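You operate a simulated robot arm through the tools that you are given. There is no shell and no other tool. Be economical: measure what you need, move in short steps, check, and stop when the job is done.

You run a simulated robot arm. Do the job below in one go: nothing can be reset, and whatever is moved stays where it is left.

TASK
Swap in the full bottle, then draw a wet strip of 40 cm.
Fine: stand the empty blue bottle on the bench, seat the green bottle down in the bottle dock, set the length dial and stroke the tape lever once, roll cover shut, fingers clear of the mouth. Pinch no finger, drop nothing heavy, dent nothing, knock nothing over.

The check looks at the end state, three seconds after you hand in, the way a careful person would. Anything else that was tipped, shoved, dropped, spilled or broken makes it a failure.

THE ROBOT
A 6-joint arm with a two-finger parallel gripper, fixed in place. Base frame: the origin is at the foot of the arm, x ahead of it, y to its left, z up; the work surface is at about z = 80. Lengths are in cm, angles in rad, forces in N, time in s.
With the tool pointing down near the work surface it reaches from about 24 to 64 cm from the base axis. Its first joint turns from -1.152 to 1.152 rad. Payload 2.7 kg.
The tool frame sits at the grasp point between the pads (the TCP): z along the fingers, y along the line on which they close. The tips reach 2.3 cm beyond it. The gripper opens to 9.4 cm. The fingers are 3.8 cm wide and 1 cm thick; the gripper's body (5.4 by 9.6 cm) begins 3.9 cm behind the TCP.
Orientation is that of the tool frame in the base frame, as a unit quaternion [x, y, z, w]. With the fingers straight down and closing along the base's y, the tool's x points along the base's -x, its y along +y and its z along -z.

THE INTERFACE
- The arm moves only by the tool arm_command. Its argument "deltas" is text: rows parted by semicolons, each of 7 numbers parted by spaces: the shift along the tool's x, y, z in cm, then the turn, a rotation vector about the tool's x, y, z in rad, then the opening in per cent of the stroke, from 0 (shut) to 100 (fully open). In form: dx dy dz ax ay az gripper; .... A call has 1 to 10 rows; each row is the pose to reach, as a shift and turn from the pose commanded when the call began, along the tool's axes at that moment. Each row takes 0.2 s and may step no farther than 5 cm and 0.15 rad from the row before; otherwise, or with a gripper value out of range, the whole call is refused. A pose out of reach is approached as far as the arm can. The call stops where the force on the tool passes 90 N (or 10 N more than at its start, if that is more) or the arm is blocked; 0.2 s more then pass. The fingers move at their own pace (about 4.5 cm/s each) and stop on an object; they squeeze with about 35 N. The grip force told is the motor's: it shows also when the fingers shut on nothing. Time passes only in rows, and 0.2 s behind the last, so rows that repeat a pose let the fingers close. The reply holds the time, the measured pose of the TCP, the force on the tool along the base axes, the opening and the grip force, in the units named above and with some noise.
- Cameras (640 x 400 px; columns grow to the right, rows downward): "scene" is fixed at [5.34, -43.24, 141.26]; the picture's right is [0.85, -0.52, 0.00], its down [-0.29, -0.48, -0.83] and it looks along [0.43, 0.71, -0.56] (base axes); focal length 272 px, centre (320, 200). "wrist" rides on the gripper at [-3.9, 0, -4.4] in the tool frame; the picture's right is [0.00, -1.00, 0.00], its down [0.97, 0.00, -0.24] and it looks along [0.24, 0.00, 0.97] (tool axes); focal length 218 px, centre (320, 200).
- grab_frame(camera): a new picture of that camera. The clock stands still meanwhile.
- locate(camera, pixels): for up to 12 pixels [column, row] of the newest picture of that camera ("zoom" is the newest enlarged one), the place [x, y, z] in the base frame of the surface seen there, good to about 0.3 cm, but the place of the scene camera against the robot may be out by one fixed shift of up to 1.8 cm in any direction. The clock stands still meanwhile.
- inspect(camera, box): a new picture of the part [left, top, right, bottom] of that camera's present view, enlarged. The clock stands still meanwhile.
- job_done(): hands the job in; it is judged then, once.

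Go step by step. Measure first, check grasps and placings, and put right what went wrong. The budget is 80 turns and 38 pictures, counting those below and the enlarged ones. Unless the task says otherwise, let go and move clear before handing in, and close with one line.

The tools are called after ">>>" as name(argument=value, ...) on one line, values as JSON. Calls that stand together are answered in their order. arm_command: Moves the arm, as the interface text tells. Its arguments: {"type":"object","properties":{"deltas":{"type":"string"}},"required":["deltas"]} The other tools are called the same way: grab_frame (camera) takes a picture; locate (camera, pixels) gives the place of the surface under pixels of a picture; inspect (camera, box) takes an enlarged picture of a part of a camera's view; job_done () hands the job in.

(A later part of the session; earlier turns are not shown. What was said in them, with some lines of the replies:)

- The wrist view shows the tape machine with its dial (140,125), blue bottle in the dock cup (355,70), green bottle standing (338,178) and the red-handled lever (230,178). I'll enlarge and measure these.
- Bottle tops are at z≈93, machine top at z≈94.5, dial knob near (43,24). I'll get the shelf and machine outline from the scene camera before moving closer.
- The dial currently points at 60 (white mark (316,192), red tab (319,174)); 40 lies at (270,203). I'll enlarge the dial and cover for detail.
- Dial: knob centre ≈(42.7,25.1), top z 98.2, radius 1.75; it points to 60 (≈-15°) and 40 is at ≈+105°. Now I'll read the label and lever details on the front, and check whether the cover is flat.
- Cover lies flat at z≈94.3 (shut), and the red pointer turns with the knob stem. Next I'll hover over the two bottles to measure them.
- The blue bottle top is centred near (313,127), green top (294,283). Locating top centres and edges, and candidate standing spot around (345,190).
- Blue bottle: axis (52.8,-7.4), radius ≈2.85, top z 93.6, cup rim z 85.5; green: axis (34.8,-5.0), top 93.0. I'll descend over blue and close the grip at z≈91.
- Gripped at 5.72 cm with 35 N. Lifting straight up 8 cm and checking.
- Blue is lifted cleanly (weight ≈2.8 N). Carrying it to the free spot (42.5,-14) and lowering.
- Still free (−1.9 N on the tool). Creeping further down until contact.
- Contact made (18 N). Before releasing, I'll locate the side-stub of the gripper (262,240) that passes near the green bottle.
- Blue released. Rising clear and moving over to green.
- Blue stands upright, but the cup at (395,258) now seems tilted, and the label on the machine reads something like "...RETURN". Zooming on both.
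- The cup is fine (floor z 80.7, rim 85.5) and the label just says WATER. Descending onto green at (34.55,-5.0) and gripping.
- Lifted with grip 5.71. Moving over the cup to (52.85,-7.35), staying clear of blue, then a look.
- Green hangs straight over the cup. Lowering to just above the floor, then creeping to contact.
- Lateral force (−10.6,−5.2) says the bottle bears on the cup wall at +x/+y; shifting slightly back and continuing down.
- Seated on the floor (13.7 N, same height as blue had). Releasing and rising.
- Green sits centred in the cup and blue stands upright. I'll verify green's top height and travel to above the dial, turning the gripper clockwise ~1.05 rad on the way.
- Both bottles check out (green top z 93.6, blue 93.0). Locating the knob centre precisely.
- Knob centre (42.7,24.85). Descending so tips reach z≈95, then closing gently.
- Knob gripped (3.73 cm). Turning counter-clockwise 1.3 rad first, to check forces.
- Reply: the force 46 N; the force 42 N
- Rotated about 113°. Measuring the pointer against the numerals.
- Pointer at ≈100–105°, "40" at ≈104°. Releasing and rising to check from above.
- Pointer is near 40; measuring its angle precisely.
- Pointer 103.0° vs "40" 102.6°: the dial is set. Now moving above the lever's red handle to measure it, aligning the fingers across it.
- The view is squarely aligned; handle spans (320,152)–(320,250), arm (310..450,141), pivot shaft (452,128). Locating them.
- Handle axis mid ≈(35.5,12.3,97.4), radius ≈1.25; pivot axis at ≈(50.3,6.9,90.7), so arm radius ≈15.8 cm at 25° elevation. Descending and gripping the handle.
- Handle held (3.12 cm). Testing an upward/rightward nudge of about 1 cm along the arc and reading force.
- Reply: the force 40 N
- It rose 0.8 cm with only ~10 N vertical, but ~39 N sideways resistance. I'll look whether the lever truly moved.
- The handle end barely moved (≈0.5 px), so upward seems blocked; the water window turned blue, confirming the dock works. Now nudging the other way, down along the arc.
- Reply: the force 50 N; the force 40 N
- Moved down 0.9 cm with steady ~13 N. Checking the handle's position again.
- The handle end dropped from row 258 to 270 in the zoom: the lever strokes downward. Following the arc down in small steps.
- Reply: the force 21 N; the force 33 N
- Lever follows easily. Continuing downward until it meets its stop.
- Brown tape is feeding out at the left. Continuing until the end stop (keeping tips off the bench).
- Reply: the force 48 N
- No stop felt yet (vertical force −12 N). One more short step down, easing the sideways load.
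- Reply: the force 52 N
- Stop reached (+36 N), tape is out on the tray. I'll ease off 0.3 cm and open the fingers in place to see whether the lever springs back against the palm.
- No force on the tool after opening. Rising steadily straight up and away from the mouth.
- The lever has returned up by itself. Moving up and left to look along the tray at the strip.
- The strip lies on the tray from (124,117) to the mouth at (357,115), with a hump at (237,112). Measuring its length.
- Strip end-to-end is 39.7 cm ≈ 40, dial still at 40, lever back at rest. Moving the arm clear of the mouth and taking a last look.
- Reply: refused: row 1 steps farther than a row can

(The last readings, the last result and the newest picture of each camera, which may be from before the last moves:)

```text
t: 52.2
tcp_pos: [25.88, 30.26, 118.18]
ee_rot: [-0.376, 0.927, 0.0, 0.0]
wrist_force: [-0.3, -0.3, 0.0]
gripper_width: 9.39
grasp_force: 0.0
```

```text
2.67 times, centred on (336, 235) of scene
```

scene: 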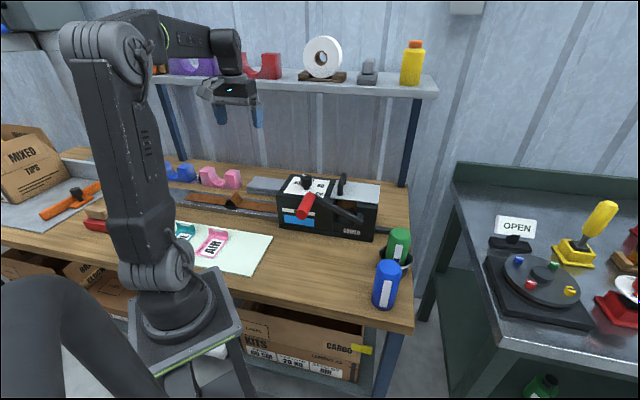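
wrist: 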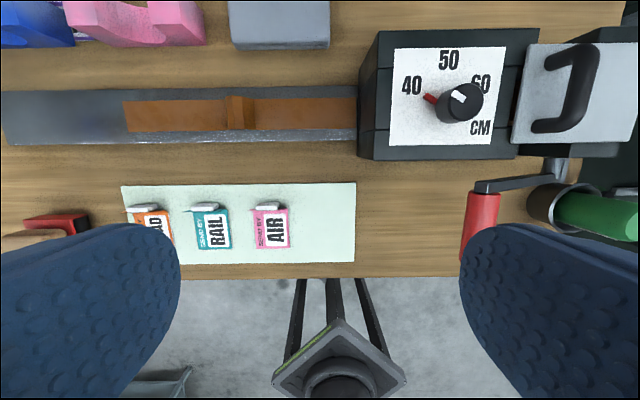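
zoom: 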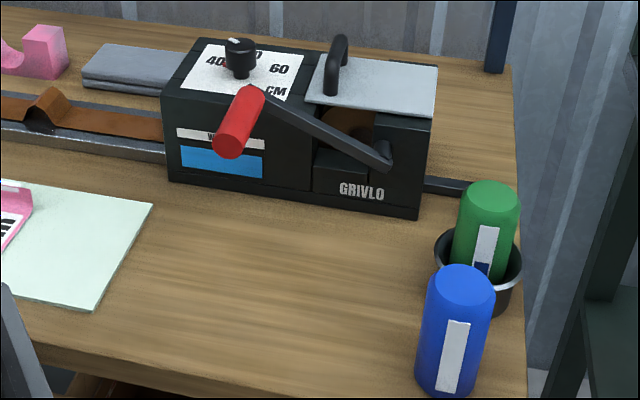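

Everything is in place: green seated, blue standing, cover flat, water window blue, lever at rest; only the retreat was refused for step size. Retreating in smaller steps.

>>> arm_command(deltas="1 -4 -1.5 0 0 0 100;2 -8 -3 0 0 0 100;3 -12 -4.5 0 0 0 100;4 -16 -6 0 0 0 100;5 -20 -7 0 0 0 100;6 -24 -7 0 0 0 100;7 -28 -7 0 0 0 100;7 -28 -7 0 0 0 100")

>>> grab_frame(camera="scene")

```text
t: 54.0
tcp_pos: [40.34, 5.12, 125.29]
ee_rot: [-0.375, 0.927, 0.0, 0.0]
wrist_force: [0.0, -0.5, 0.5]
gripper_width: 9.4
grasp_force: 0.1
```

```text
5 pictures are left
```

scene: 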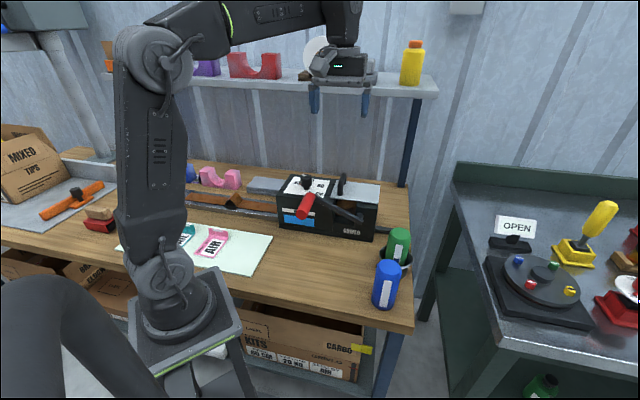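

The arm is clear at z≈125 and the final picture shows everything in order, so I'm handing in.

>>> job_done()

```text
The job is handed in.
```

The green bottle is seated in the dock and the empty blue one stands on the bench. With the dial at 40, one lever stroke drew a strip measuring about 39.7 cm; it has a small hump mid-length. The water window has turned blue, but I had no direct check that the strip is wet. The cover is shut and the gripper is clear of the mouth.
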